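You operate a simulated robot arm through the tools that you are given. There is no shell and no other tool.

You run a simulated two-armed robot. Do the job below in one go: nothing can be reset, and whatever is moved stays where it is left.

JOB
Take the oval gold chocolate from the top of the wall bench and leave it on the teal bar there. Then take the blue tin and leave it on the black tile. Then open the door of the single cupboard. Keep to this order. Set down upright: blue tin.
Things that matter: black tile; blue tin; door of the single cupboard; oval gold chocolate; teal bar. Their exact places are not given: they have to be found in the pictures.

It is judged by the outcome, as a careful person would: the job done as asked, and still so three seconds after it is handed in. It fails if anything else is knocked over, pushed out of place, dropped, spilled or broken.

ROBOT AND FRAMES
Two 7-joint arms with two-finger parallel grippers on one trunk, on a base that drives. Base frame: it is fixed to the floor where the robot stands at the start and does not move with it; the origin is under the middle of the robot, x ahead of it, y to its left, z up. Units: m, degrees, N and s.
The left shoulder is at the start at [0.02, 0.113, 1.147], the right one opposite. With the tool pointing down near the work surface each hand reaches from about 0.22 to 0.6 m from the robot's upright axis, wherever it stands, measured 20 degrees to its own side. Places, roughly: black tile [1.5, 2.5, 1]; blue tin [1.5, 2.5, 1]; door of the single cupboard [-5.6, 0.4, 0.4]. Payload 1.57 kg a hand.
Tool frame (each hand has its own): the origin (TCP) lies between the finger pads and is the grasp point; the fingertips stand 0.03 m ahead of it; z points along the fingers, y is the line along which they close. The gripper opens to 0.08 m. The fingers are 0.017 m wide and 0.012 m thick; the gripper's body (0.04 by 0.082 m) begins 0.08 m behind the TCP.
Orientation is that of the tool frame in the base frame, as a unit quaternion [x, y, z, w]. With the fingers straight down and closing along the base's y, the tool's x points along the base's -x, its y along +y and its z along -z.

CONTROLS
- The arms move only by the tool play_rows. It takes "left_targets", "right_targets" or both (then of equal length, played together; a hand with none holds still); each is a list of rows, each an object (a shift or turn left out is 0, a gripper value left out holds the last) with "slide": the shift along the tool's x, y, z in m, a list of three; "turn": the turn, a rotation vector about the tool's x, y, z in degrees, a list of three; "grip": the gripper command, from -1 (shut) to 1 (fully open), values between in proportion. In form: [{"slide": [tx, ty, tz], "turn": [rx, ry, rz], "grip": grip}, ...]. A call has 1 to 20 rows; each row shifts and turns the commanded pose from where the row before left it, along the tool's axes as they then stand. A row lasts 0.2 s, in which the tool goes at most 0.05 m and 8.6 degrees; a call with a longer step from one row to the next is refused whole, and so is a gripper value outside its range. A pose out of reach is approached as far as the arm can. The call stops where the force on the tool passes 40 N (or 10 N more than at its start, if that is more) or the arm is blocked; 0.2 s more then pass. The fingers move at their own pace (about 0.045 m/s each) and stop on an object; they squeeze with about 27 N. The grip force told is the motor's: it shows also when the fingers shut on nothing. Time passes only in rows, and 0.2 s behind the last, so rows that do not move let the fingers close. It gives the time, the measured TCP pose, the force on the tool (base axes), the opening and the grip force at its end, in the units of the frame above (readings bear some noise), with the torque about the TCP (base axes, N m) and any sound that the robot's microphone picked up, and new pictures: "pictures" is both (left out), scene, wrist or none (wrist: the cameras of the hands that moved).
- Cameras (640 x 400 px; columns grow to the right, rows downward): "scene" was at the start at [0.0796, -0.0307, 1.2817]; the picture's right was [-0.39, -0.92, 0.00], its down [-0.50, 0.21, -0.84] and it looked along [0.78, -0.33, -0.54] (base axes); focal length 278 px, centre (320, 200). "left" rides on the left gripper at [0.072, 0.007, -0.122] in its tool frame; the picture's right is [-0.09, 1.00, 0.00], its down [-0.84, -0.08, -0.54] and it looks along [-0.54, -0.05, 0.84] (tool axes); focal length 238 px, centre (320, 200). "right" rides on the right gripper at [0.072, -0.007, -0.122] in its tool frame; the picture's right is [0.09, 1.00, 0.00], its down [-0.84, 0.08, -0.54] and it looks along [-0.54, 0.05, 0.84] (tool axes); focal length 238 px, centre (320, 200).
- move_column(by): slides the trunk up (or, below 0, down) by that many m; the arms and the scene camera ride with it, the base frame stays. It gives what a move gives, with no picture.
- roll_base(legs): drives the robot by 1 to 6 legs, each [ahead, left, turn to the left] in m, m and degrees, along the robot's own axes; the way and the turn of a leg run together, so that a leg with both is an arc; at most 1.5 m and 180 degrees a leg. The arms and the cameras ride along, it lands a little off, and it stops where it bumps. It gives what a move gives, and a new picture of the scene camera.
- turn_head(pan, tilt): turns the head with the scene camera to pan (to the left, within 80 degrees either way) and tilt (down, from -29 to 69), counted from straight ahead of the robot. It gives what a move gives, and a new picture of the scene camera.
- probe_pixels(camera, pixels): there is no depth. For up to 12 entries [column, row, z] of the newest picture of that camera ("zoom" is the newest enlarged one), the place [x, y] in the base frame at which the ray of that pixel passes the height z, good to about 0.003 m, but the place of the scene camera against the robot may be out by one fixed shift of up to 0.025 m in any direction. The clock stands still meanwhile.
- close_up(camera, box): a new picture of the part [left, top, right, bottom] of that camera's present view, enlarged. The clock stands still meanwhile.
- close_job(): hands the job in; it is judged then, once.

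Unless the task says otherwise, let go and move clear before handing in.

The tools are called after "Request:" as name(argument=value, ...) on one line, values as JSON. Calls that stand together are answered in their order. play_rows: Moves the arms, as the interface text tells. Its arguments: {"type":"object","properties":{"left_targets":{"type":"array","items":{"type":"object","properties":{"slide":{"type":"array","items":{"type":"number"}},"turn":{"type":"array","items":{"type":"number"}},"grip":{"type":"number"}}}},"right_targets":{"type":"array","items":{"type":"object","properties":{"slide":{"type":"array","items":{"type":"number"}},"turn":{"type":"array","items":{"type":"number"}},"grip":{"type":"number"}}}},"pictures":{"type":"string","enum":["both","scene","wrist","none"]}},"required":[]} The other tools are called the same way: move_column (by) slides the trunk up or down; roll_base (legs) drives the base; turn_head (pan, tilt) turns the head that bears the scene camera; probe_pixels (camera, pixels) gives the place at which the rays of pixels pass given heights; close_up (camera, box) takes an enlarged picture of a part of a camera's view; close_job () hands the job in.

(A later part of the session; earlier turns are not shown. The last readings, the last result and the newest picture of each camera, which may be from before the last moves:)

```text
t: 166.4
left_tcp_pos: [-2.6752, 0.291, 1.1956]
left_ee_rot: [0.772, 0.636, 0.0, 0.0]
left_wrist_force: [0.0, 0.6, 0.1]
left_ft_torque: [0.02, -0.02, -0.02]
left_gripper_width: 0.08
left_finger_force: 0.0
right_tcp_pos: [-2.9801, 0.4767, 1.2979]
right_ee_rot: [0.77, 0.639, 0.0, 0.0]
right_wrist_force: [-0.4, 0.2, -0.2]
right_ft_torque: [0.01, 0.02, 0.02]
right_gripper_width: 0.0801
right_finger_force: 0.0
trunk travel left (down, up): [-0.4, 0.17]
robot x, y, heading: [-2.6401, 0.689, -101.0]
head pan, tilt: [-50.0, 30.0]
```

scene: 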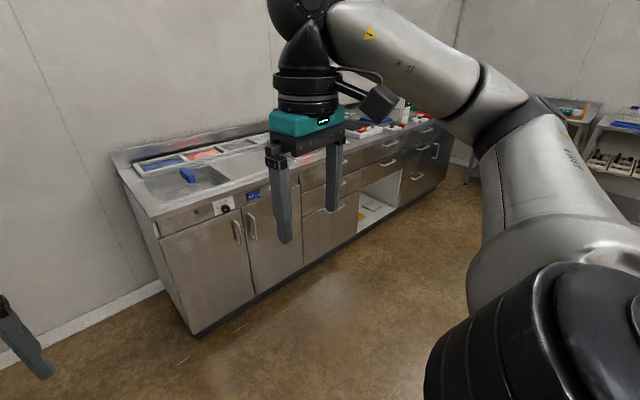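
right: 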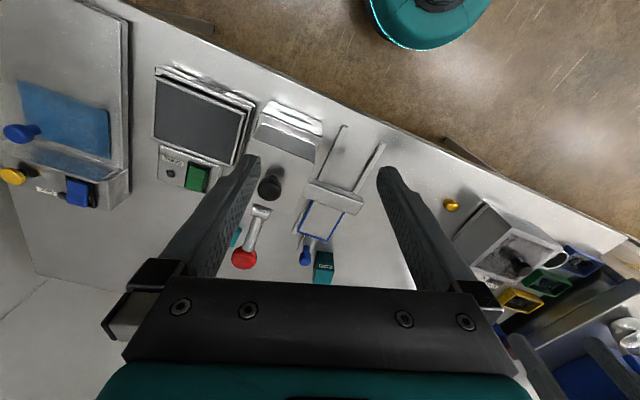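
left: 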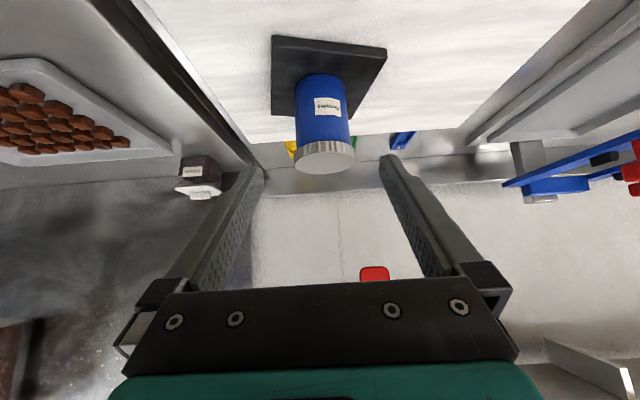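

The aisle is clear, so I'll square up to the bench, step forward a little and strafe right toward the single cupboard.

Request:
roll_base(legs=[[0, 0, -4.7], [0.15, 0, 0], [0, -1.3, 0], [0, -0.9, 0]])

Request:
turn_head(pan=-20, tilt=35)

```text
t: 178.6
left_tcp_pos: [-4.8541, 0.7361, 1.1961]
left_ee_rot: [0.8, 0.6, 0.0, 0.0]
left_wrist_force: [0.0, 0.3, -0.3]
left_ft_torque: [0.05, -0.03, -0.01]
left_gripper_width: 0.0798
left_finger_force: 0.2
right_tcp_pos: [-5.1398, 0.9492, 1.2966]
right_ee_rot: [0.797, 0.604, -0.001, 0.0]
right_wrist_force: [-0.3, -0.2, 0.1]
right_ft_torque: [0.01, 0.0, 0.0]
right_gripper_width: 0.0801
right_finger_force: 0.1
trunk travel left (down, up): [-0.4, 0.17]
robot x, y, heading: [-4.7821, 1.1304, -105.7]
head pan, tilt: [-50.0, 30.0]
```

scene: 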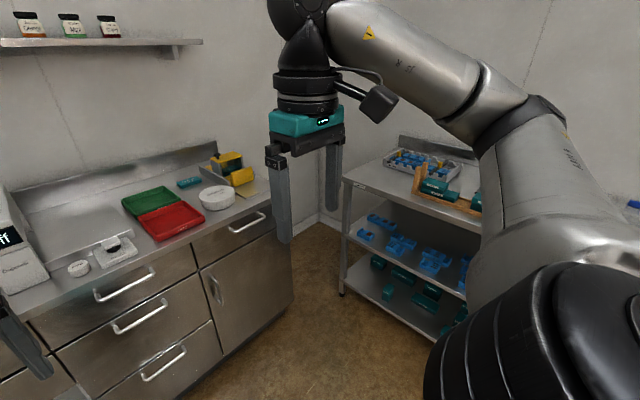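

```text
t: 179.6
left_tcp_pos: [-4.8548, 0.7365, 1.1968]
left_ee_rot: [0.8, 0.6, 0.0, 0.0]
left_wrist_force: [-0.8, 0.6, 0.1]
left_ft_torque: [0.01, -0.01, -0.02]
left_gripper_width: 0.08
left_finger_force: 0.0
right_tcp_pos: [-5.1377, 0.9484, 1.2971]
right_ee_rot: [0.797, 0.604, 0.0, 0.0]
right_wrist_force: [0.4, 0.0, -0.2]
right_ft_torque: [0.02, 0.02, 0.01]
right_gripper_width: 0.08
right_finger_force: 0.0
trunk travel left (down, up): [-0.4, 0.17]
robot x, y, heading: [-4.785, 1.13, -105.7]
head pan, tilt: [-20.0, 35.0]
```

scene: 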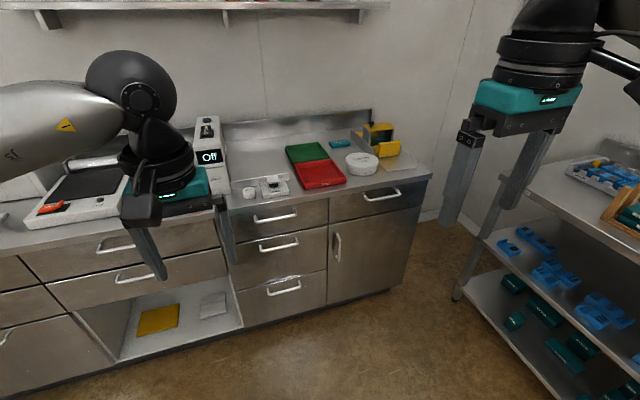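

The single door is in clear view: handle at (337,248), hinges at the right edge near (405,260). I'll zoom and probe it.

Request:
close_up(camera="scene", box=[300, 170, 460, 310])

Request:
probe_pixels(camera="scene", pixels=[[432, 176, 0.9], [228, 208, 0.9], [385, 295, 0.0], [250, 328, 0.0], [337, 232, 0.6], [337, 262, 0.5], [337, 248, 0.55], [337, 248, 0.45], [456, 298, 0.0], [505, 178, 0.9]])

```text
2.86 times, centred on (380, 240) of scene
```

zoom: 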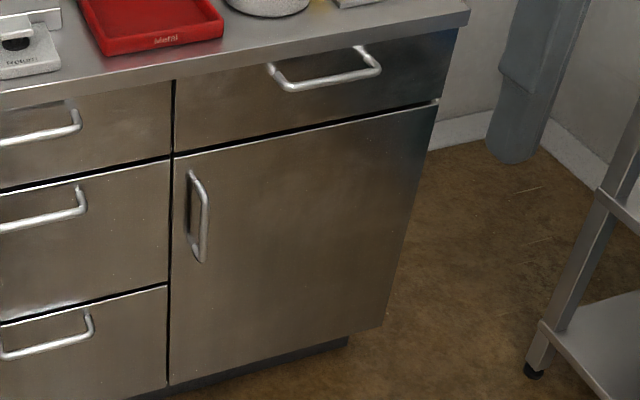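

```text
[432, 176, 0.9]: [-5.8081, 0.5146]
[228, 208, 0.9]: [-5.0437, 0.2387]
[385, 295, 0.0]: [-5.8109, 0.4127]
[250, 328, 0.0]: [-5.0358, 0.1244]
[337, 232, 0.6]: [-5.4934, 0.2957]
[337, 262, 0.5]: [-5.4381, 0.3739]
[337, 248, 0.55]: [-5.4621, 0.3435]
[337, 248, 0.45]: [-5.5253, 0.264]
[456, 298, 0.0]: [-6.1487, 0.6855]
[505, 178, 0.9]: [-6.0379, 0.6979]
```

The bench front here runs at azimuth ~160°, so I should face -110°. The handle is at about (-5.42, 0.39), z 0.52–0.70, and the hinge is about 0.37 m to its right. I'll square up, step right and closer, then lower the trunk.

Request:
roll_base(legs=[[0, 0, -4.5], [0, -0.19, 0], [0.22, 0, 0]])

Request:
move_column(by=-0.35)

Request:
turn_head(pan=-15, tilt=35)

```text
t: 182.9
left_tcp_pos: [-5.1381, 0.6032, 1.1962]
left_ee_rot: [0.821, 0.57, 0.0, 0.0]
left_wrist_force: [-0.3, -0.3, 0.6]
left_ft_torque: [0.04, -0.03, 0.01]
left_gripper_width: 0.0799
left_finger_force: 0.0
right_tcp_pos: [-5.4073, 0.8346, 1.2967]
right_ee_rot: [0.819, 0.574, 0.0, 0.001]
right_wrist_force: [-0.3, -1.4, -0.7]
right_ft_torque: [-0.01, -0.01, 0.02]
right_gripper_width: 0.0798
right_finger_force: 0.1
trunk travel left (down, up): [-0.4, 0.17]
robot x, y, heading: [-5.0369, 0.9908, -110.1]
head pan, tilt: [-20.0, 35.0]
```

scene: 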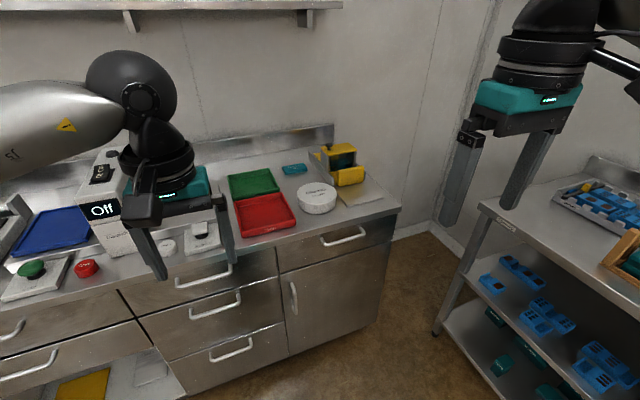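

```text
t: 186.3
left_tcp_pos: [-5.1383, 0.6025, 0.8465]
left_ee_rot: [0.821, 0.57, 0.0, 0.0]
left_wrist_force: [0.4, -0.5, 0.2]
left_ft_torque: [0.01, 0.0, 0.02]
left_gripper_width: 0.0798
left_finger_force: 0.1
right_tcp_pos: [-5.407, 0.8363, 0.947]
right_ee_rot: [0.819, 0.574, 0.0, 0.0]
right_wrist_force: [0.6, -0.7, 0.1]
right_ft_torque: [0.01, 0.02, -0.01]
right_gripper_width: 0.08
right_finger_force: 0.1
trunk travel left (down, up): [-0.05, 0.52]
robot x, y, heading: [-5.0384, 0.9925, -109.8]
head pan, tilt: [-20.0, 35.0]
```

```text
t: 187.0
left_tcp_pos: [-5.138, 0.6022, 0.8455]
left_ee_rot: [0.821, 0.571, 0.0, 0.0]
left_wrist_force: [-0.9, 0.2, -0.1]
left_ft_torque: [-0.03, -0.01, 0.02]
left_gripper_width: 0.08
left_finger_force: 0.1
right_tcp_pos: [-5.4072, 0.8366, 0.948]
right_ee_rot: [0.819, 0.573, 0.0, 0.0]
right_wrist_force: [0.8, -0.5, -1.0]
right_ft_torque: [-0.01, 0.0, -0.01]
right_gripper_width: 0.0801
right_finger_force: 0.1
trunk travel left (down, up): [-0.05, 0.52]
robot x, y, heading: [-5.0402, 0.9929, -110.3]
head pan, tilt: [-15.0, 35.0]
```

scene: 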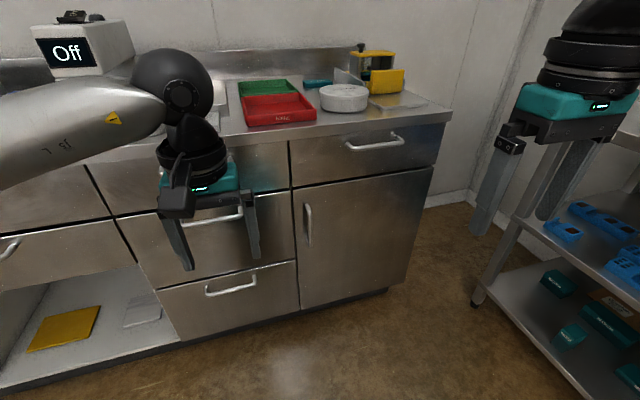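

The handle is at (308,224) in this view. I'll bring the right hand forward and left in front of it, and pitch it 45°.

Request:
play_rows(right_targets=[{"slide": [-0.035, 0.035, 0]}, {"slide": [-0.035, 0.035, 0]}, {"slide": [-0.035, 0.035, 0]}, {"slide": [-0.035, 0.035, 0]}, {"turn": [0, -7.5, 0]}, {"turn": [0, -7.5, 0]}, {"turn": [0, -7.5, 0]}, {"turn": [0, -7.5, 0]}, {"turn": [0, -7.5, 0]}, {"turn": [0, -7.5, 0]}, {}], pictures="both")

```text
t: 189.4
left_tcp_pos: [-5.1379, 0.6035, 0.8462]
left_ee_rot: [0.822, 0.57, 0.0, 0.0]
left_wrist_force: [-0.2, 0.6, -0.7]
left_ft_torque: [0.02, -0.01, -0.02]
left_gripper_width: 0.0799
left_finger_force: 0.1
right_tcp_pos: [-5.3224, 0.6566, 0.9466]
right_ee_rot: [0.756, 0.53, -0.314, 0.22]
right_wrist_force: [-0.1, -1.3, -0.2]
right_ft_torque: [-0.04, 0.0, 0.0]
right_gripper_width: 0.08
right_finger_force: 0.0
trunk travel left (down, up): [-0.05, 0.52]
robot x, y, heading: [-5.0385, 0.9944, -110.1]
head pan, tilt: [-15.0, 35.0]
```

scene: 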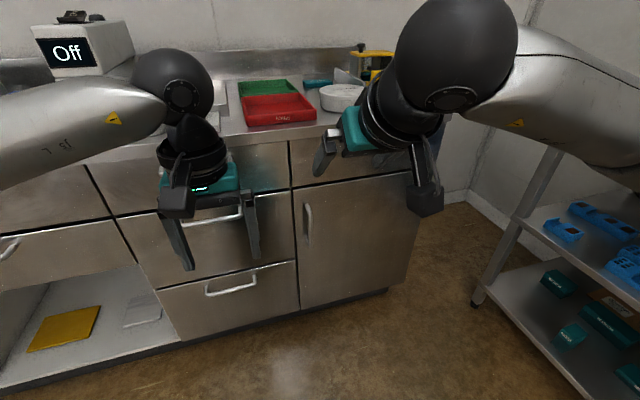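
right: 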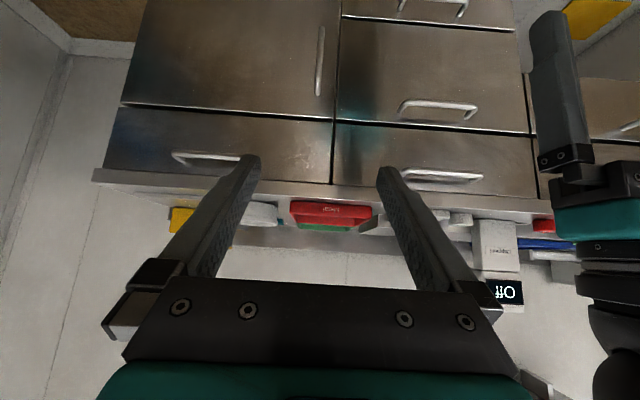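

The right camera (upside-down view) sees the handle at (320,60). I'll lower the hand to handle height, staying about 0.25 m off the door.

Request:
play_rows(right_targets=[{"slide": [0.0269, 0, 0.0354]}, {"slide": [0.0269, 0, 0.0354]}, {"slide": [0.0269, 0, 0.0354]}, {"slide": [0.0269, 0, 0.0354]}, {"slide": [0.0269, 0, 0.0354]}, {}], pictures="both")

Request:
close_up(camera="right", box=[200, 60, 440, 210])

```text
t: 190.8
left_tcp_pos: [-5.1381, 0.6028, 0.8455]
left_ee_rot: [0.822, 0.57, 0.0, 0.001]
left_wrist_force: [-0.3, -0.8, -0.6]
left_ft_torque: [0.01, -0.01, -0.01]
left_gripper_width: 0.0799
left_finger_force: 0.0
right_tcp_pos: [-5.3344, 0.6275, 0.7271]
right_ee_rot: [0.756, 0.531, -0.313, 0.221]
right_wrist_force: [-0.3, -0.4, -0.3]
right_ft_torque: [-0.01, 0.0, 0.0]
right_gripper_width: 0.0802
right_finger_force: 0.1
trunk travel left (down, up): [-0.05, 0.52]
robot x, y, heading: [-5.0386, 0.9907, -110.0]
head pan, tilt: [-15.0, 35.0]
```

scene: 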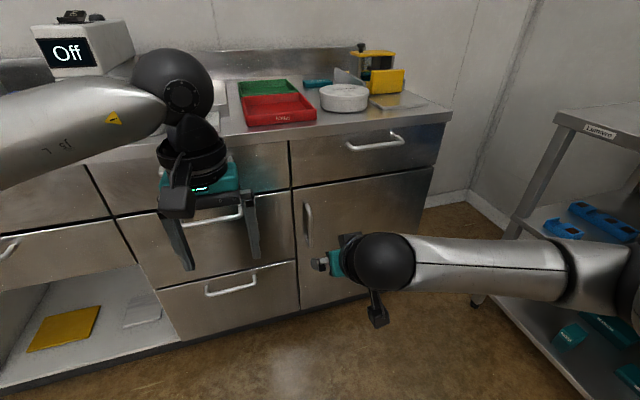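
right: 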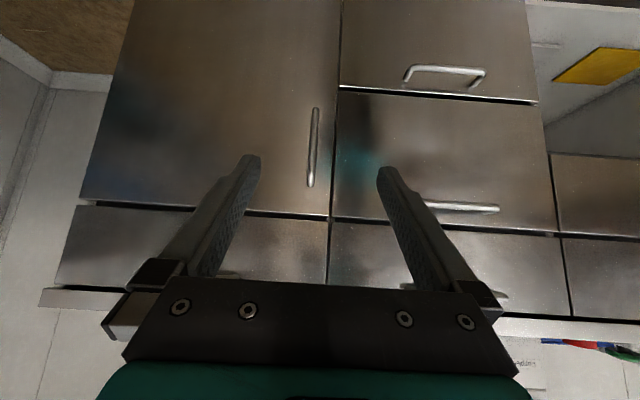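

```text
2.67 times, centred on (320, 135) of right
```

zoom: 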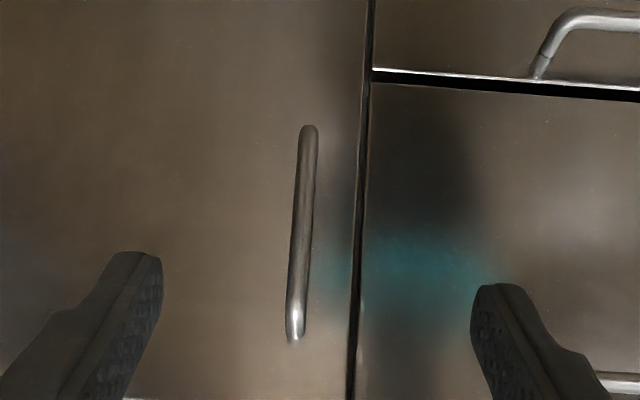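

The right forearm would lie across the door's swing, so the left hand is better for this: it comes from the handle side. I'll bring the right hand back up to its tucked place first.

Request:
play_rows(right_targets=[{"slide": [-0.0269, 0, -0.0354]}, {"slide": [-0.0269, 0, -0.0354]}, {"slide": [-0.0269, 0, -0.0354]}, {"slide": [-0.0269, 0, -0.0354]}, {"slide": [-0.0269, 0, -0.0354]}, {"turn": [0, 7.5, 0]}, {"turn": [0, 7.5, 0]}, {"turn": [0, 7.5, 0]}, {"turn": [0, 7.5, 0]}, {"turn": [0, 7.5, 0]}, {"turn": [0, 7.5, 0]}, {"slide": [0.035, -0.035, 0]}, {"slide": [0.035, -0.035, 0]}, {"slide": [0.035, -0.035, 0]}, {"slide": [0.035, -0.035, 0]}, {"slide": [0, 0, -0.04]}, {"slide": [0, 0, -0.04]}, {}], pictures="scene")

Request:
roll_base(legs=[[0, -0.12, 0]])

```text
t: 194.6
left_tcp_pos: [-5.1369, 0.6029, 0.8465]
left_ee_rot: [0.822, 0.57, 0.0, -0.001]
left_wrist_force: [0.1, -0.5, -0.1]
left_ft_torque: [-0.01, 0.0, -0.03]
left_gripper_width: 0.0801
left_finger_force: 0.0
right_tcp_pos: [-5.406, 0.8354, 1.0276]
right_ee_rot: [0.819, 0.574, 0.001, 0.001]
right_wrist_force: [0.1, 0.0, -0.2]
right_ft_torque: [-0.03, 0.02, -0.01]
right_gripper_width: 0.0803
right_finger_force: 0.1
trunk travel left (down, up): [-0.05, 0.52]
robot x, y, heading: [-5.0387, 0.995, -110.2]
head pan, tilt: [-15.0, 35.0]
```

scene: 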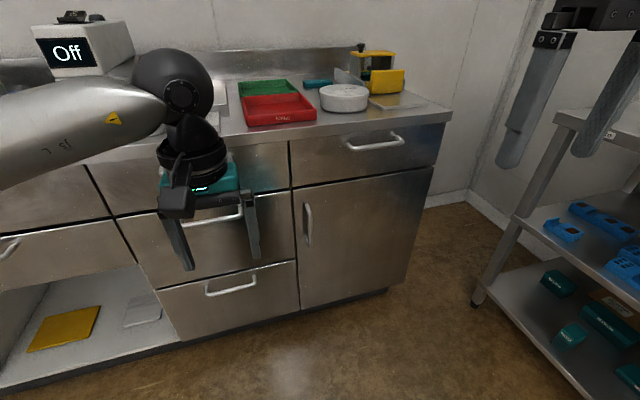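

```text
t: 195.8
left_tcp_pos: [-5.2457, 0.6418, 0.8461]
left_ee_rot: [0.821, 0.571, 0.0, -0.001]
left_wrist_force: [0.1, 0.2, 0.7]
left_ft_torque: [0.01, 0.0, 0.01]
left_gripper_width: 0.0799
left_finger_force: 0.1
right_tcp_pos: [-5.5154, 0.8748, 1.027]
right_ee_rot: [0.819, 0.574, 0.0, 0.0]
right_wrist_force: [0.3, -0.1, -0.2]
right_ft_torque: [0.05, -0.03, 0.0]
right_gripper_width: 0.08
right_finger_force: 0.1
trunk travel left (down, up): [-0.05, 0.52]
robot x, y, heading: [-5.1443, 1.0336, -109.9]
head pan, tilt: [-15.0, 35.0]
```

scene: 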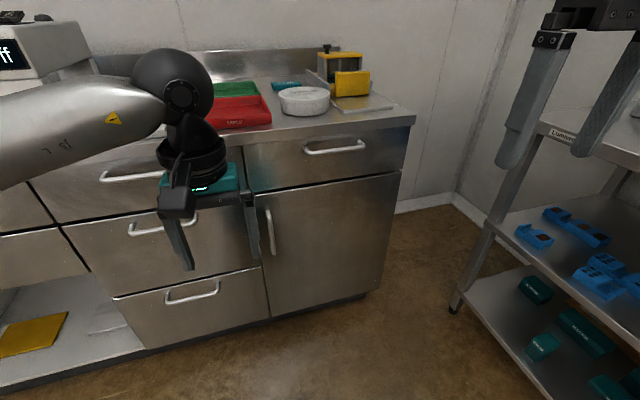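

Now the left hand: I'll move it forward, right and down in front of the handle, then pitch it 45°.

Request:
play_rows(left_targets=[{"slide": [-0.0175, -0.0198, 0.0315]}, {"slide": [-0.0175, -0.0198, 0.0315]}, {"slide": [-0.0175, -0.0198, 0.0315]}, {"slide": [-0.0175, -0.0198, 0.0315]}, {"turn": [0, -7.5, 0]}, {"turn": [0, -7.5, 0]}, {"turn": [0, -7.5, 0]}, {"turn": [0, -7.5, 0]}, {"turn": [0, -7.5, 0]}, {"turn": [0, -7.5, 0]}, {}], pictures="both")

Request:
close_up(camera="left", box=[200, 60, 440, 210])

```text
t: 198.2
left_tcp_pos: [-5.3454, 0.6045, 0.72]
left_ee_rot: [0.759, 0.526, -0.315, 0.219]
left_wrist_force: [-0.7, 0.1, 0.5]
left_ft_torque: [0.0, -0.02, 0.02]
left_gripper_width: 0.0798
left_finger_force: 0.0
right_tcp_pos: [-5.5152, 0.874, 1.0269]
right_ee_rot: [0.819, 0.574, 0.0, 0.0]
right_wrist_force: [-0.5, -0.7, -0.2]
right_ft_torque: [-0.02, -0.01, 0.01]
right_gripper_width: 0.0798
right_finger_force: 0.0
trunk travel left (down, up): [-0.05, 0.52]
robot x, y, heading: [-5.1454, 1.029, -110.0]
head pan, tilt: [-15.0, 35.0]
```

scene: 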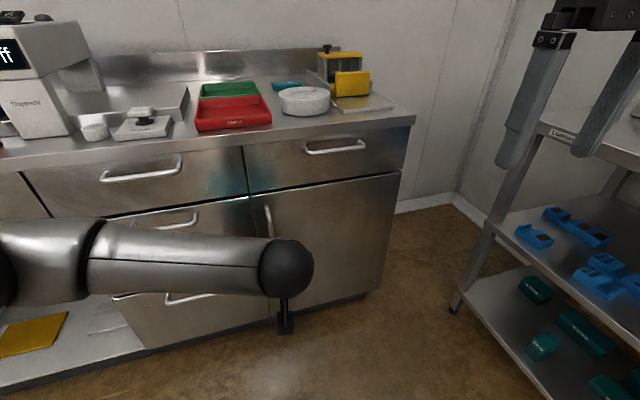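
left: 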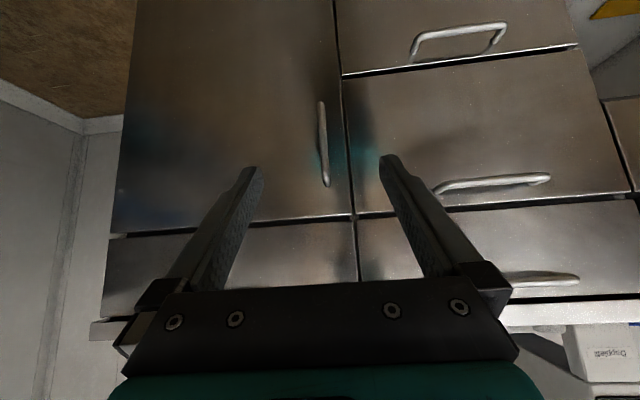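

```text
2.67 times, centred on (320, 135) of left
```

zoom: 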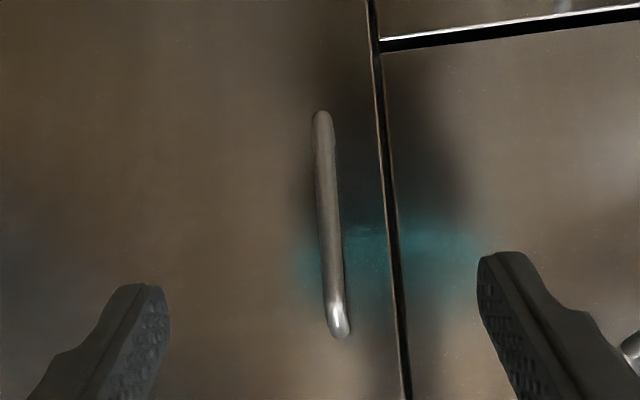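

The handle is centred between the fingers in the left camera, from (320,103) to (327,185). I'll triangulate it using this view and the earlier right-hand view.

Request:
probe_pixels(camera="left", pixels=[[320, 103, 0.5], [320, 103, 0.55], [327.5, 185, 0.65], [327.5, 185, 0.7], [323, 143, 0.6], [323, 143, 0.64]])

Request:
probe_pixels(camera="right", pixels=[[316, 109, 0.5], [316, 109, 0.55], [311, 186, 0.65], [311, 186, 0.7], [314, 145, 0.6], [314, 145, 0.64]])

```text
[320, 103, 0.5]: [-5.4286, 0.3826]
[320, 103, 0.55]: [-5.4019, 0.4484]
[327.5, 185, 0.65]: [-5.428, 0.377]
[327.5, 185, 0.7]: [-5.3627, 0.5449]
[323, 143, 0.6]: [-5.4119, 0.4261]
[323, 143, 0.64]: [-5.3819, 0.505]
```

```text
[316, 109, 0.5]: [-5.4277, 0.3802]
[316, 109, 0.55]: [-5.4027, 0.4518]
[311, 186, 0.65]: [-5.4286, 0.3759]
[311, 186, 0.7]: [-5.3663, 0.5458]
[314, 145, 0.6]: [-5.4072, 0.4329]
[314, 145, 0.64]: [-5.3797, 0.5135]
```

The two views agree: the bar is at about (-5.427, 0.383), z≈0.50–0.65, straight ahead of the hand. I'll approach to about 0.1 m from it.

Request:
play_rows(left_targets=[{"slide": [-0.008, 0, 0.0363]}, {"slide": [-0.008, 0, 0.0363]}, {"slide": [-0.008, 0, 0.0363]}, {"slide": [-0.008, 0, 0.0363]}, {}], pictures="both")

Request:
close_up(camera="left", box=[200, 60, 440, 210])

```text
t: 199.4
left_tcp_pos: [-5.3894, 0.4849, 0.6399]
left_ee_rot: [0.759, 0.527, -0.314, 0.218]
left_wrist_force: [0.4, 0.3, 0.6]
left_ft_torque: [0.02, 0.03, -0.01]
left_gripper_width: 0.0798
left_finger_force: 0.1
right_tcp_pos: [-5.5166, 0.8747, 1.0281]
right_ee_rot: [0.819, 0.574, 0.0, 0.001]
right_wrist_force: [-0.9, -0.5, 0.2]
right_ft_torque: [0.03, 0.05, 0.04]
right_gripper_width: 0.0802
right_finger_force: 0.0
trunk travel left (down, up): [-0.05, 0.52]
robot x, y, heading: [-5.1473, 1.0291, -109.8]
head pan, tilt: [-15.0, 35.0]
```

scene: 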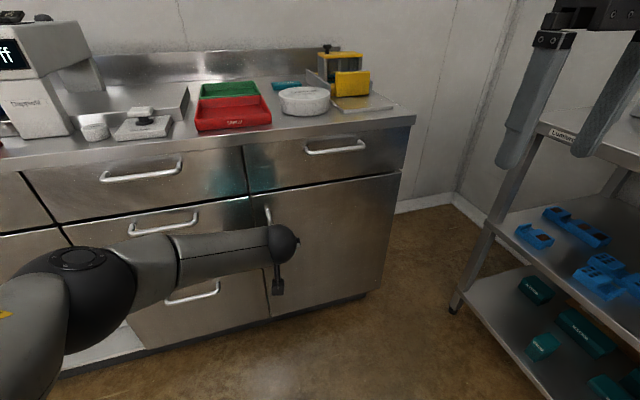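
left: 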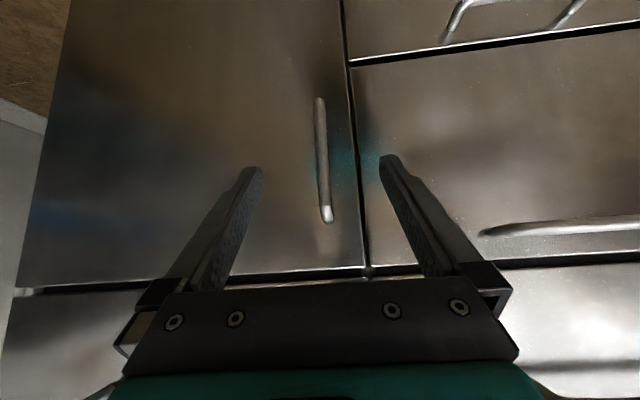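

```text
2.67 times, centred on (320, 135) of left
```

zoom: 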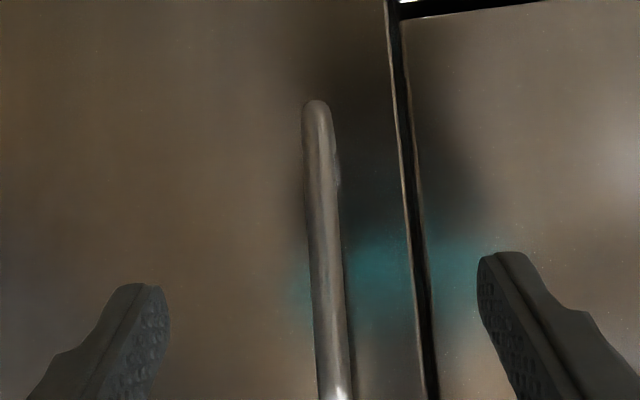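

Request:
probe_pixels(camera="left", pixels=[[318.5, 99.4, 0.5], [318.5, 99.4, 0.52], [326, 220, 0.65], [326, 220, 0.67], [322, 160, 0.58], [322, 160, 0.6]])

```text
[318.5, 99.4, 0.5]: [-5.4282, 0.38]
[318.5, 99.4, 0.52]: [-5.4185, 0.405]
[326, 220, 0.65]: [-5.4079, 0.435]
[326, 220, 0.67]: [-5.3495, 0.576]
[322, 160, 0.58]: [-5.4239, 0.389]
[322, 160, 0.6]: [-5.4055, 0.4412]
```

The depth is uncertain by a few centimetres, so I'll approach gradually and judge from the pictures.

Request:
play_rows(left_targets=[{"slide": [-0.0177, 0, 0.0389]}, {"slide": [-0.0177, 0, 0.0389]}, {}], pictures="both")

Request:
close_up(camera="left", box=[200, 60, 440, 210])

Request:
close_up(camera="scene", box=[220, 180, 380, 300])

```text
t: 200.2
left_tcp_pos: [-5.4048, 0.4496, 0.6244]
left_ee_rot: [0.758, 0.528, -0.314, 0.218]
left_wrist_force: [0.4, -0.5, -0.1]
left_ft_torque: [0.01, 0.03, -0.02]
left_gripper_width: 0.08
left_finger_force: 0.1
left hand out of reach, approached as far as the arm can: row 2
right_tcp_pos: [-5.5156, 0.8746, 1.0278]
right_ee_rot: [0.818, 0.575, 0.0, 0.001]
right_wrist_force: [-0.7, -0.4, -0.4]
right_ft_torque: [0.01, 0.02, -0.01]
right_gripper_width: 0.0802
right_finger_force: 0.1
trunk travel left (down, up): [-0.05, 0.52]
robot x, y, heading: [-5.1443, 1.0342, -109.7]
head pan, tilt: [-15.0, 35.0]
```

scene: 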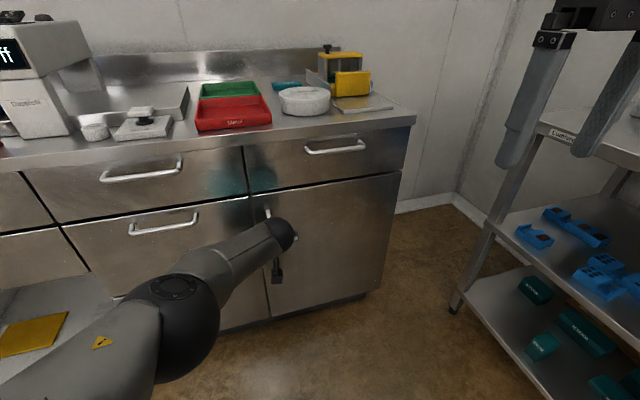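
left: 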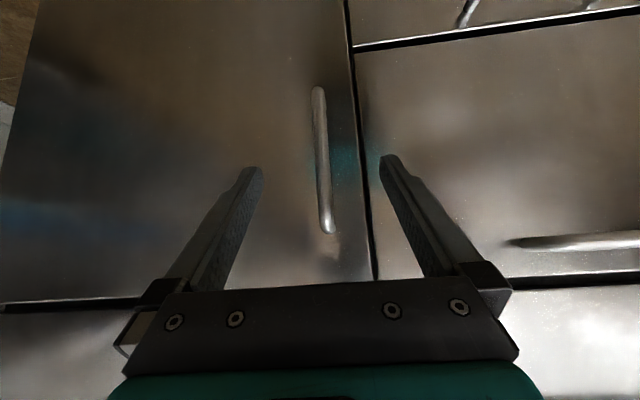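

```text
2.67 times, centred on (320, 135) of left
```

zoom: 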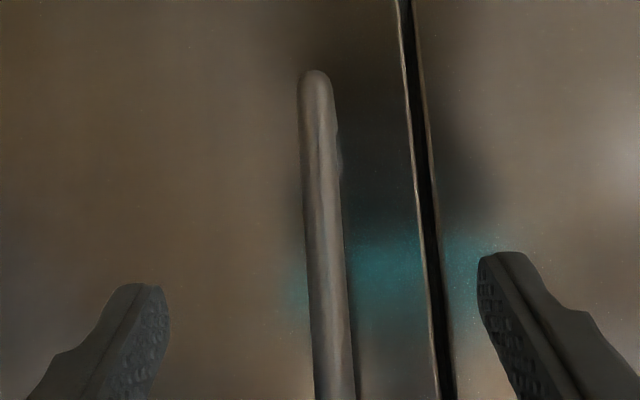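

```text
3.33 times, centred on (300, 240) of scene
```

zoom: 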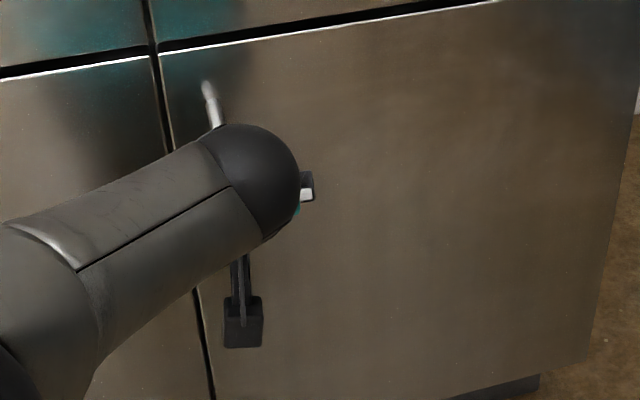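

The left arm is at its reach limit about 0.1 m short of the bar. I'll pull the hand back 5 cm and drive the base 0.12 m closer.

Request:
play_rows(left_targets=[{"slide": [0.0177, 0, -0.0177]}, {"slide": [0.0177, 0, -0.0177]}, {}], pictures="none")

Request:
roll_base(legs=[[0.12, 0, 0]])

Request:
close_up(camera="left", box=[160, 50, 480, 250])

```text
t: 201.0
left_tcp_pos: [-5.385, 0.4961, 0.6265]
left_ee_rot: [0.758, 0.527, -0.315, 0.219]
left_wrist_force: [0.3, -0.7, -0.4]
left_ft_torque: [-0.01, -0.01, -0.01]
left_gripper_width: 0.08
left_finger_force: 0.0
right_tcp_pos: [-5.5157, 0.8757, 1.0283]
right_ee_rot: [0.819, 0.574, -0.001, 0.0]
right_wrist_force: [0.2, 0.1, -0.4]
right_ft_torque: [-0.02, 0.03, -0.03]
right_gripper_width: 0.0802
right_finger_force: 0.0
trunk travel left (down, up): [-0.05, 0.52]
robot x, y, heading: [-5.1458, 1.033, -110.1]
head pan, tilt: [-15.0, 35.0]
```

```text
t: 202.2
left_tcp_pos: [-5.424, 0.3839, 0.6249]
left_ee_rot: [0.758, 0.528, -0.314, 0.219]
left_wrist_force: [-0.1, 0.2, 0.1]
left_ft_torque: [-0.02, -0.03, 0.01]
left_gripper_width: 0.0801
left_finger_force: 0.1
right_tcp_pos: [-5.5547, 0.7621, 1.0277]
right_ee_rot: [0.818, 0.575, 0.0, 0.0]
right_wrist_force: [-0.1, -0.2, 0.0]
right_ft_torque: [0.02, -0.01, 0.04]
right_gripper_width: 0.08
right_finger_force: 0.1
trunk travel left (down, up): [-0.05, 0.52]
robot x, y, heading: [-5.1825, 0.9217, -109.8]
head pan, tilt: [-15.0, 35.0]
```

scene: 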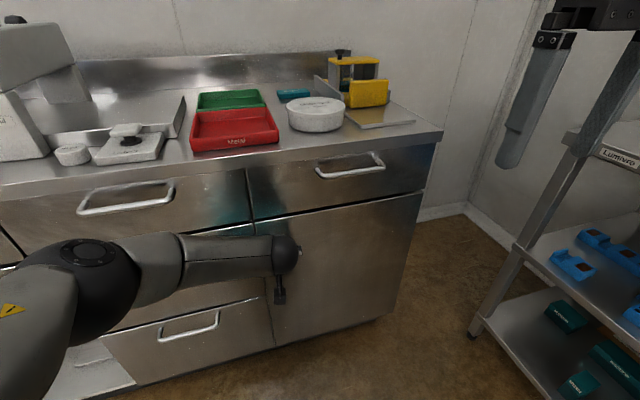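

```text
2.00 times, centred on (320, 150) of left
```

zoom: 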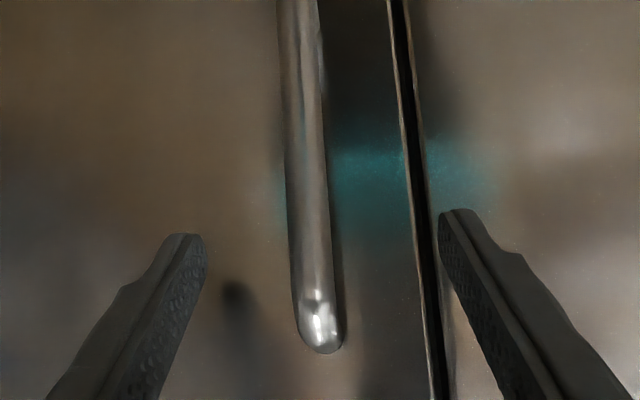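

No contact yet; the bar's top end is at (320,222), near the height of the fingers. I'll advance diagonally 3 cm forward and 3 cm down in small steps.

Request:
play_rows(left_targets=[{"slide": [0, 0, 0.014]}, {"slide": [0, 0, 0.014]}, {"slide": [0, 0, 0.014]}, {}], pictures="wrist")

Request:
close_up(camera="left", box=[160, 50, 480, 250])

Request:
close_up(camera="scene", box=[220, 180, 380, 300])

```text
t: 202.9
left_tcp_pos: [-5.4345, 0.3693, 0.6017]
left_ee_rot: [0.759, 0.531, -0.311, 0.214]
left_wrist_force: [2.3, 9.6, 2.3]
left_ft_torque: [0.03, -0.19, 0.43]
left_gripper_width: 0.0795
left_finger_force: 0.0
right_tcp_pos: [-5.5551, 0.7633, 1.0274]
right_ee_rot: [0.818, 0.575, -0.001, 0.001]
right_wrist_force: [0.1, 0.8, 0.1]
right_ft_torque: [0.02, -0.01, 0.0]
right_gripper_width: 0.0801
right_finger_force: 0.0
trunk travel left (down, up): [-0.05, 0.52]
robot x, y, heading: [-5.1894, 0.9206, -109.7]
head pan, tilt: [-15.0, 35.0]
stopped in row 3 (left hand): the force on the tool passed its limit at 81 N (the readings are from after the stop); the commanded pose is now the measured one
```

left: 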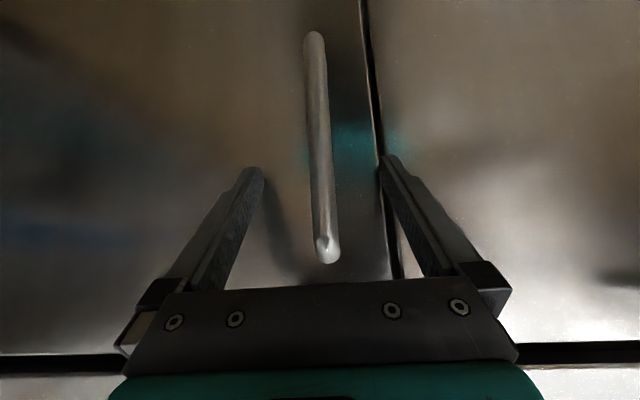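

```text
2.00 times, centred on (320, 150) of left
```

zoom: 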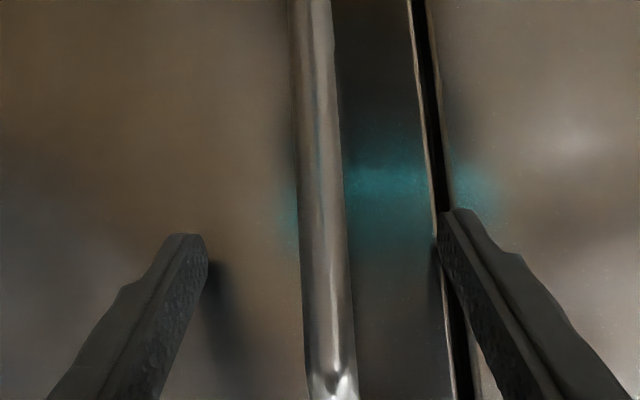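

```text
3.33 times, centred on (300, 240) of scene
```

zoom: 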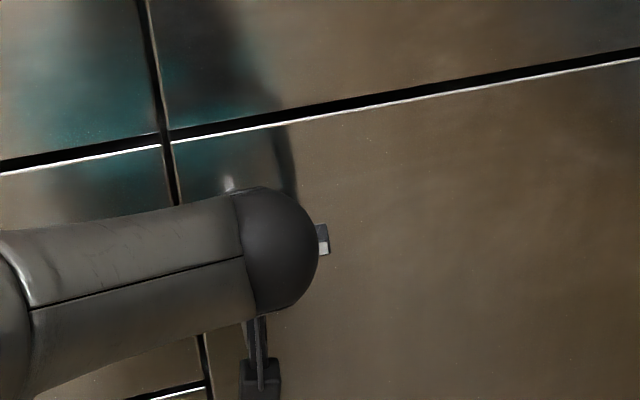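

The fingertips touched the door face with the bar between the fingers. I'll back off 4 mm and close on the bar.

Request:
play_rows(left_targets=[{"slide": [0.003, 0, -0.003]}, {"grip": 0.4}, {"grip": 0}, {"grip": -0.4}, {"grip": -0.8}, {"grip": -1}, {}, {}, {}], pictures="wrist")

Request:
close_up(camera="left", box=[160, 50, 480, 250])

```text
t: 204.9
left_tcp_pos: [-5.4316, 0.371, 0.6012]
left_ee_rot: [0.758, 0.53, -0.312, 0.216]
left_wrist_force: [0.5, -0.2, 1.1]
left_ft_torque: [-0.06, -0.31, 0.04]
left_gripper_width: 0.0139
left_finger_force: 30.5
right_tcp_pos: [-5.5563, 0.7629, 1.0279]
right_ee_rot: [0.817, 0.576, 0.0, 0.001]
right_wrist_force: [0.3, 0.2, -0.5]
right_ft_torque: [-0.01, 0.0, 0.02]
right_gripper_width: 0.0801
right_finger_force: 0.2
trunk travel left (down, up): [-0.05, 0.52]
robot x, y, heading: [-5.1867, 0.9214, -109.7]
head pan, tilt: [-15.0, 35.0]
```

left: 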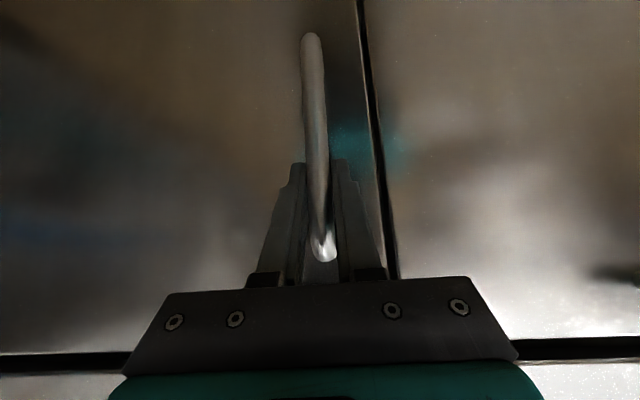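

```text
2.00 times, centred on (320, 150) of left
```

zoom: 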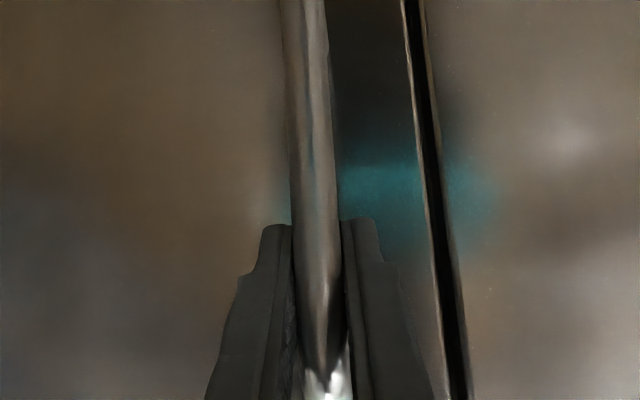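

The bar is gripped (14 mm wide). I'll pull along the door's arc (hinge ~0.377 m to the right), turning the hand with the door, 10° to begin with.

Request:
play_rows(left_targets=[{"slide": [0.0116, -0.0012, -0.0116], "turn": [-1.77, 0, -1.77]}, {"slide": [0.0116, -0.0016, -0.0116], "turn": [-1.77, 0, -1.77]}, {"slide": [0.0116, -0.0018, -0.0116], "turn": [-1.77, 0, -1.77]}, {"slide": [0.0116, -0.0018, -0.0116], "turn": [-1.77, 0, -1.77]}, {}], pictures="both")

```text
t: 206.1
left_tcp_pos: [-5.4215, 0.4356, 0.6008]
left_ee_rot: [0.709, 0.594, -0.292, 0.241]
left_wrist_force: [-10.6, 0.9, 6.9]
left_ft_torque: [0.8, -0.5, 0.1]
left_gripper_width: 0.014
left_finger_force: 30.5
right_tcp_pos: [-5.5552, 0.7625, 1.0276]
right_ee_rot: [0.818, 0.575, 0.0, 0.001]
right_wrist_force: [-0.5, 1.0, 1.3]
right_ft_torque: [-0.04, 0.03, -0.06]
right_gripper_width: 0.0803
right_finger_force: 0.1
trunk travel left (down, up): [-0.05, 0.52]
robot x, y, heading: [-5.1849, 0.9235, -109.8]
head pan, tilt: [-15.0, 35.0]
```

scene: 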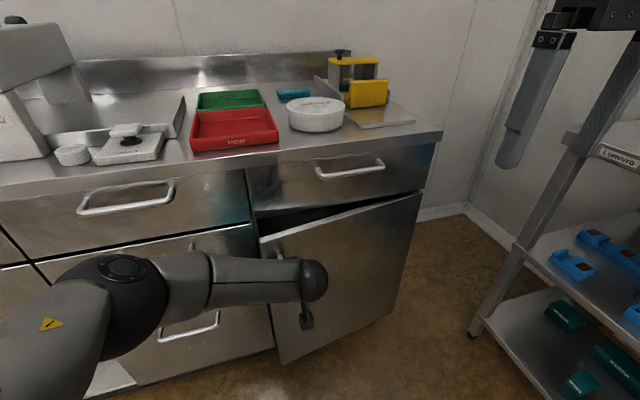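
left: 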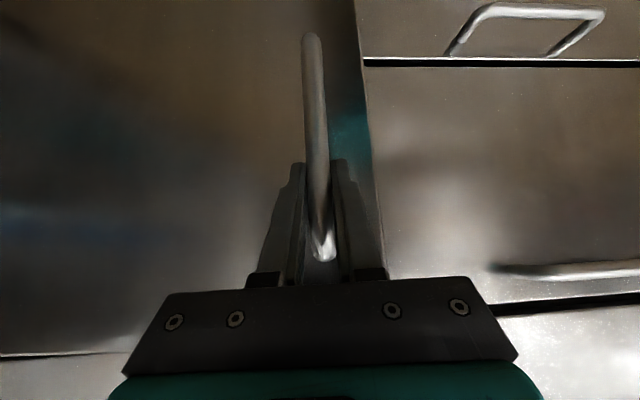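

The door is opening: its top edge shows a gap in the scene picture. A 10 N side force points toward the hinge, so I'll add a little more sideways shift and pull 10° more.

Request:
play_rows(left_targets=[{"slide": [0.0116, -0.0032, -0.0116], "turn": [-1.77, 0, -1.77]}, {"slide": [0.0116, -0.0032, -0.0116], "turn": [-1.77, 0, -1.77]}, {"slide": [0.0116, -0.0032, -0.0116], "turn": [-1.77, 0, -1.77]}, {"slide": [0.0116, -0.0032, -0.0116], "turn": [-1.77, 0, -1.77]}, {}], pictures="both")

```text
t: 207.3
left_tcp_pos: [-5.4212, 0.4992, 0.6015]
left_ee_rot: [0.652, 0.656, -0.266, 0.272]
left_wrist_force: [24.2, 3.0, 4.2]
left_ft_torque: [0.5, 0.27, -0.07]
left_gripper_width: 0.0141
left_finger_force: 30.6
right_tcp_pos: [-5.5524, 0.7629, 1.0281]
right_ee_rot: [0.818, 0.575, -0.001, 0.0]
right_wrist_force: [-0.4, -0.3, -0.2]
right_ft_torque: [-0.03, 0.01, -0.02]
right_gripper_width: 0.0799
right_finger_force: 0.0
trunk travel left (down, up): [-0.05, 0.52]
robot x, y, heading: [-5.1863, 0.9225, -109.8]
head pan, tilt: [-15.0, 35.0]
```

scene: 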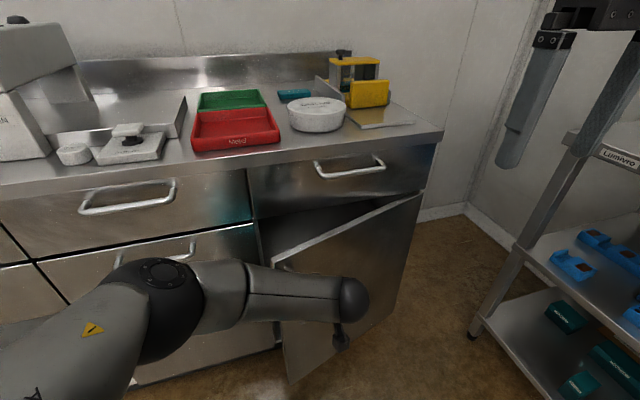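
left: 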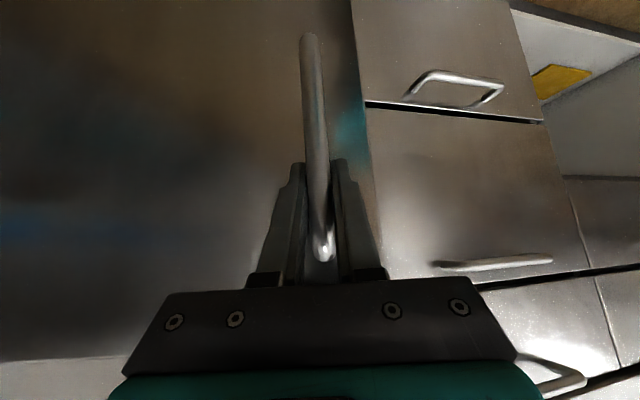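

The side force now points the other way (24 N), so I overcorrected. I'll go back to the original arc with a small relief and pull another 10°.

Request:
play_rows(left_targets=[{"slide": [0.0116, 0.002, -0.0116], "turn": [-1.77, 0, -1.77]}, {"slide": [0.0116, -0.001, -0.0116], "turn": [-1.77, 0, -1.77]}, {"slide": [0.0116, -0.0017, -0.0116], "turn": [-1.77, 0, -1.77]}, {"slide": [0.0116, -0.0018, -0.0116], "turn": [-1.77, 0, -1.77]}, {}], pictures="both")

```text
t: 208.5
left_tcp_pos: [-5.4306, 0.5682, 0.6024]
left_ee_rot: [0.595, 0.709, -0.242, 0.29]
left_wrist_force: [21.5, 5.2, -7.5]
left_ft_torque: [-0.44, 0.22, -0.18]
left_gripper_width: 0.0137
left_finger_force: 29.3
right_tcp_pos: [-5.5537, 0.7627, 1.0288]
right_ee_rot: [0.818, 0.576, -0.001, 0.0]
right_wrist_force: [-0.8, -0.8, 1.1]
right_ft_torque: [-0.02, 0.0, -0.03]
right_gripper_width: 0.08
right_finger_force: 0.0
trunk travel left (down, up): [-0.05, 0.52]
robot x, y, heading: [-5.1871, 0.9189, -109.8]
head pan, tilt: [-15.0, 35.0]
```

scene: 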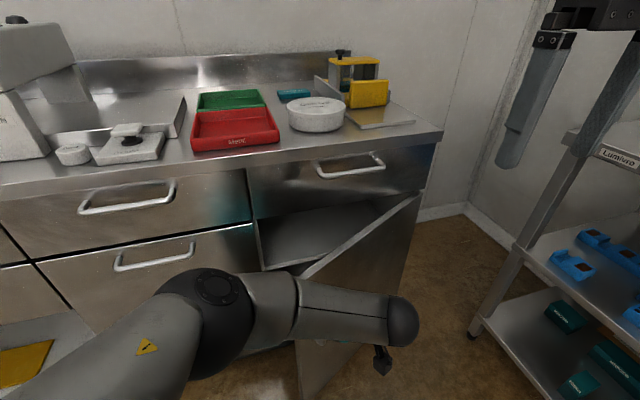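
left: 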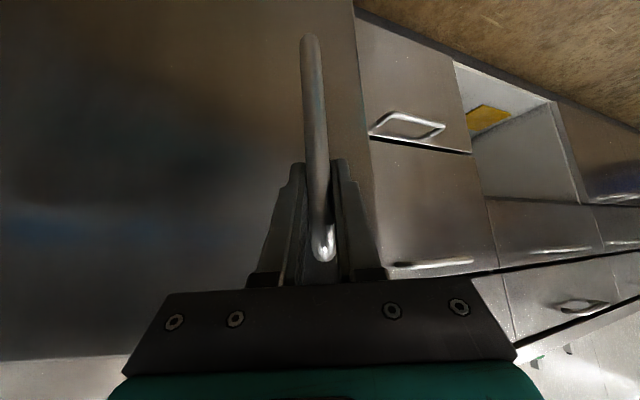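

The door is open about 30°. I'll let go of the bar and back the left hand off, then finish the opening by hooking behind the door's top edge with the right hand, which comes from above.

Request:
play_rows(left_targets=[{"grip": -0.6}, {"grip": 0}, {"grip": 0.6}, {"grip": 1}, {}, {}, {"slide": [0, 0, -0.02]}, {"slide": [0, 0, -0.04]}, {"slide": [0, 0, -0.04]}, {}], pictures="both")

```text
t: 210.7
left_tcp_pos: [-5.4464, 0.6366, 0.6719]
left_ee_rot: [0.594, 0.709, -0.244, 0.291]
left_wrist_force: [-0.4, -0.2, -0.4]
left_ft_torque: [-0.01, 0.01, 0.03]
left_gripper_width: 0.0799
left_finger_force: 0.1
right_tcp_pos: [-5.5553, 0.7627, 1.0277]
right_ee_rot: [0.818, 0.576, 0.0, 0.0]
right_wrist_force: [0.1, -0.1, -0.1]
right_ft_torque: [-0.02, 0.0, -0.02]
right_gripper_width: 0.0801
right_finger_force: 0.1
trunk travel left (down, up): [-0.05, 0.52]
robot x, y, heading: [-5.1841, 0.9209, -109.6]
head pan, tilt: [-15.0, 35.0]
```

scene: 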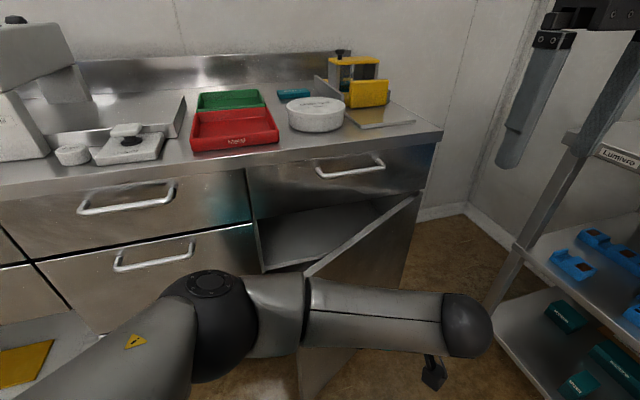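
left: 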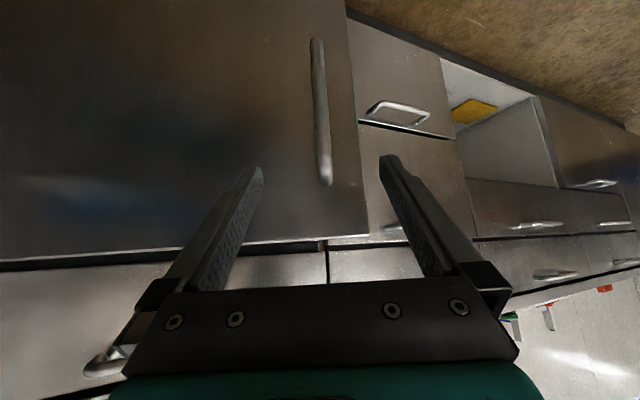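

The door stays at about 30° on its own. I'll back the left hand off, straighten it and move it away to the left.

Request:
play_rows(left_targets=[{"slide": [0.0283, 0, -0.0283]}, {"turn": [5.35, 0, 5.35]}, {"turn": [5.35, 0, 5.35]}, {"turn": [5.35, 0, 5.35]}, {"turn": [5.35, 0, 5.35]}, {"slide": [0, 0.04, 0]}, {"slide": [0, 0.04, 0]}, {"slide": [0, 0.04, 0]}, {"slide": [0, 0.04, 0]}, {"slide": [0, 0.04, 0]}, {"slide": [0, 0.04, 0]}, {"slide": [0, 0.04, 0]}, {}], pictures="both")

```text
t: 213.5
left_tcp_pos: [-5.2021, 0.572, 0.687]
left_ee_rot: [0.758, 0.532, -0.308, 0.217]
left_wrist_force: [0.5, -0.2, -0.5]
left_ft_torque: [0.0, 0.01, -0.03]
left_gripper_width: 0.0802
left_finger_force: 0.1
left hand out of reach, approached as far as the arm can: row 1, 12
right_tcp_pos: [-5.555, 0.7623, 1.0272]
right_ee_rot: [0.818, 0.576, -0.001, 0.0]
right_wrist_force: [0.3, -0.8, 0.3]
right_ft_torque: [-0.02, -0.01, -0.01]
right_gripper_width: 0.0799
right_finger_force: 0.0
trunk travel left (down, up): [-0.05, 0.52]
robot x, y, heading: [-5.1879, 0.9188, -109.8]
head pan, tilt: [-15.0, 35.0]
```

scene: 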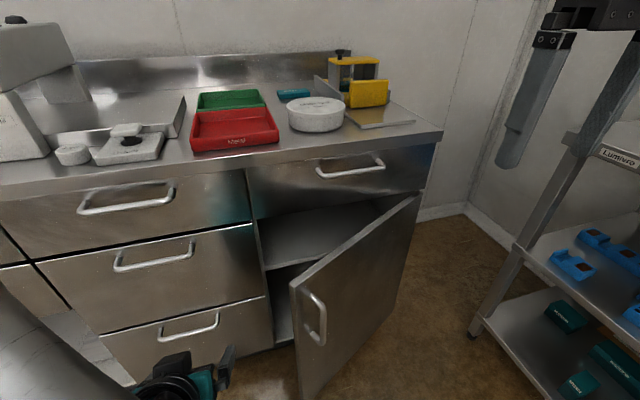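
left: 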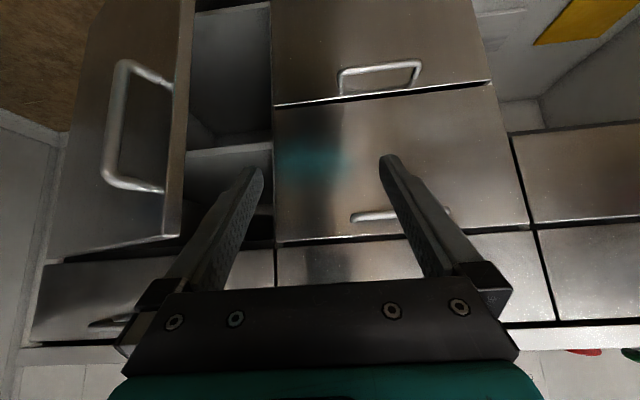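

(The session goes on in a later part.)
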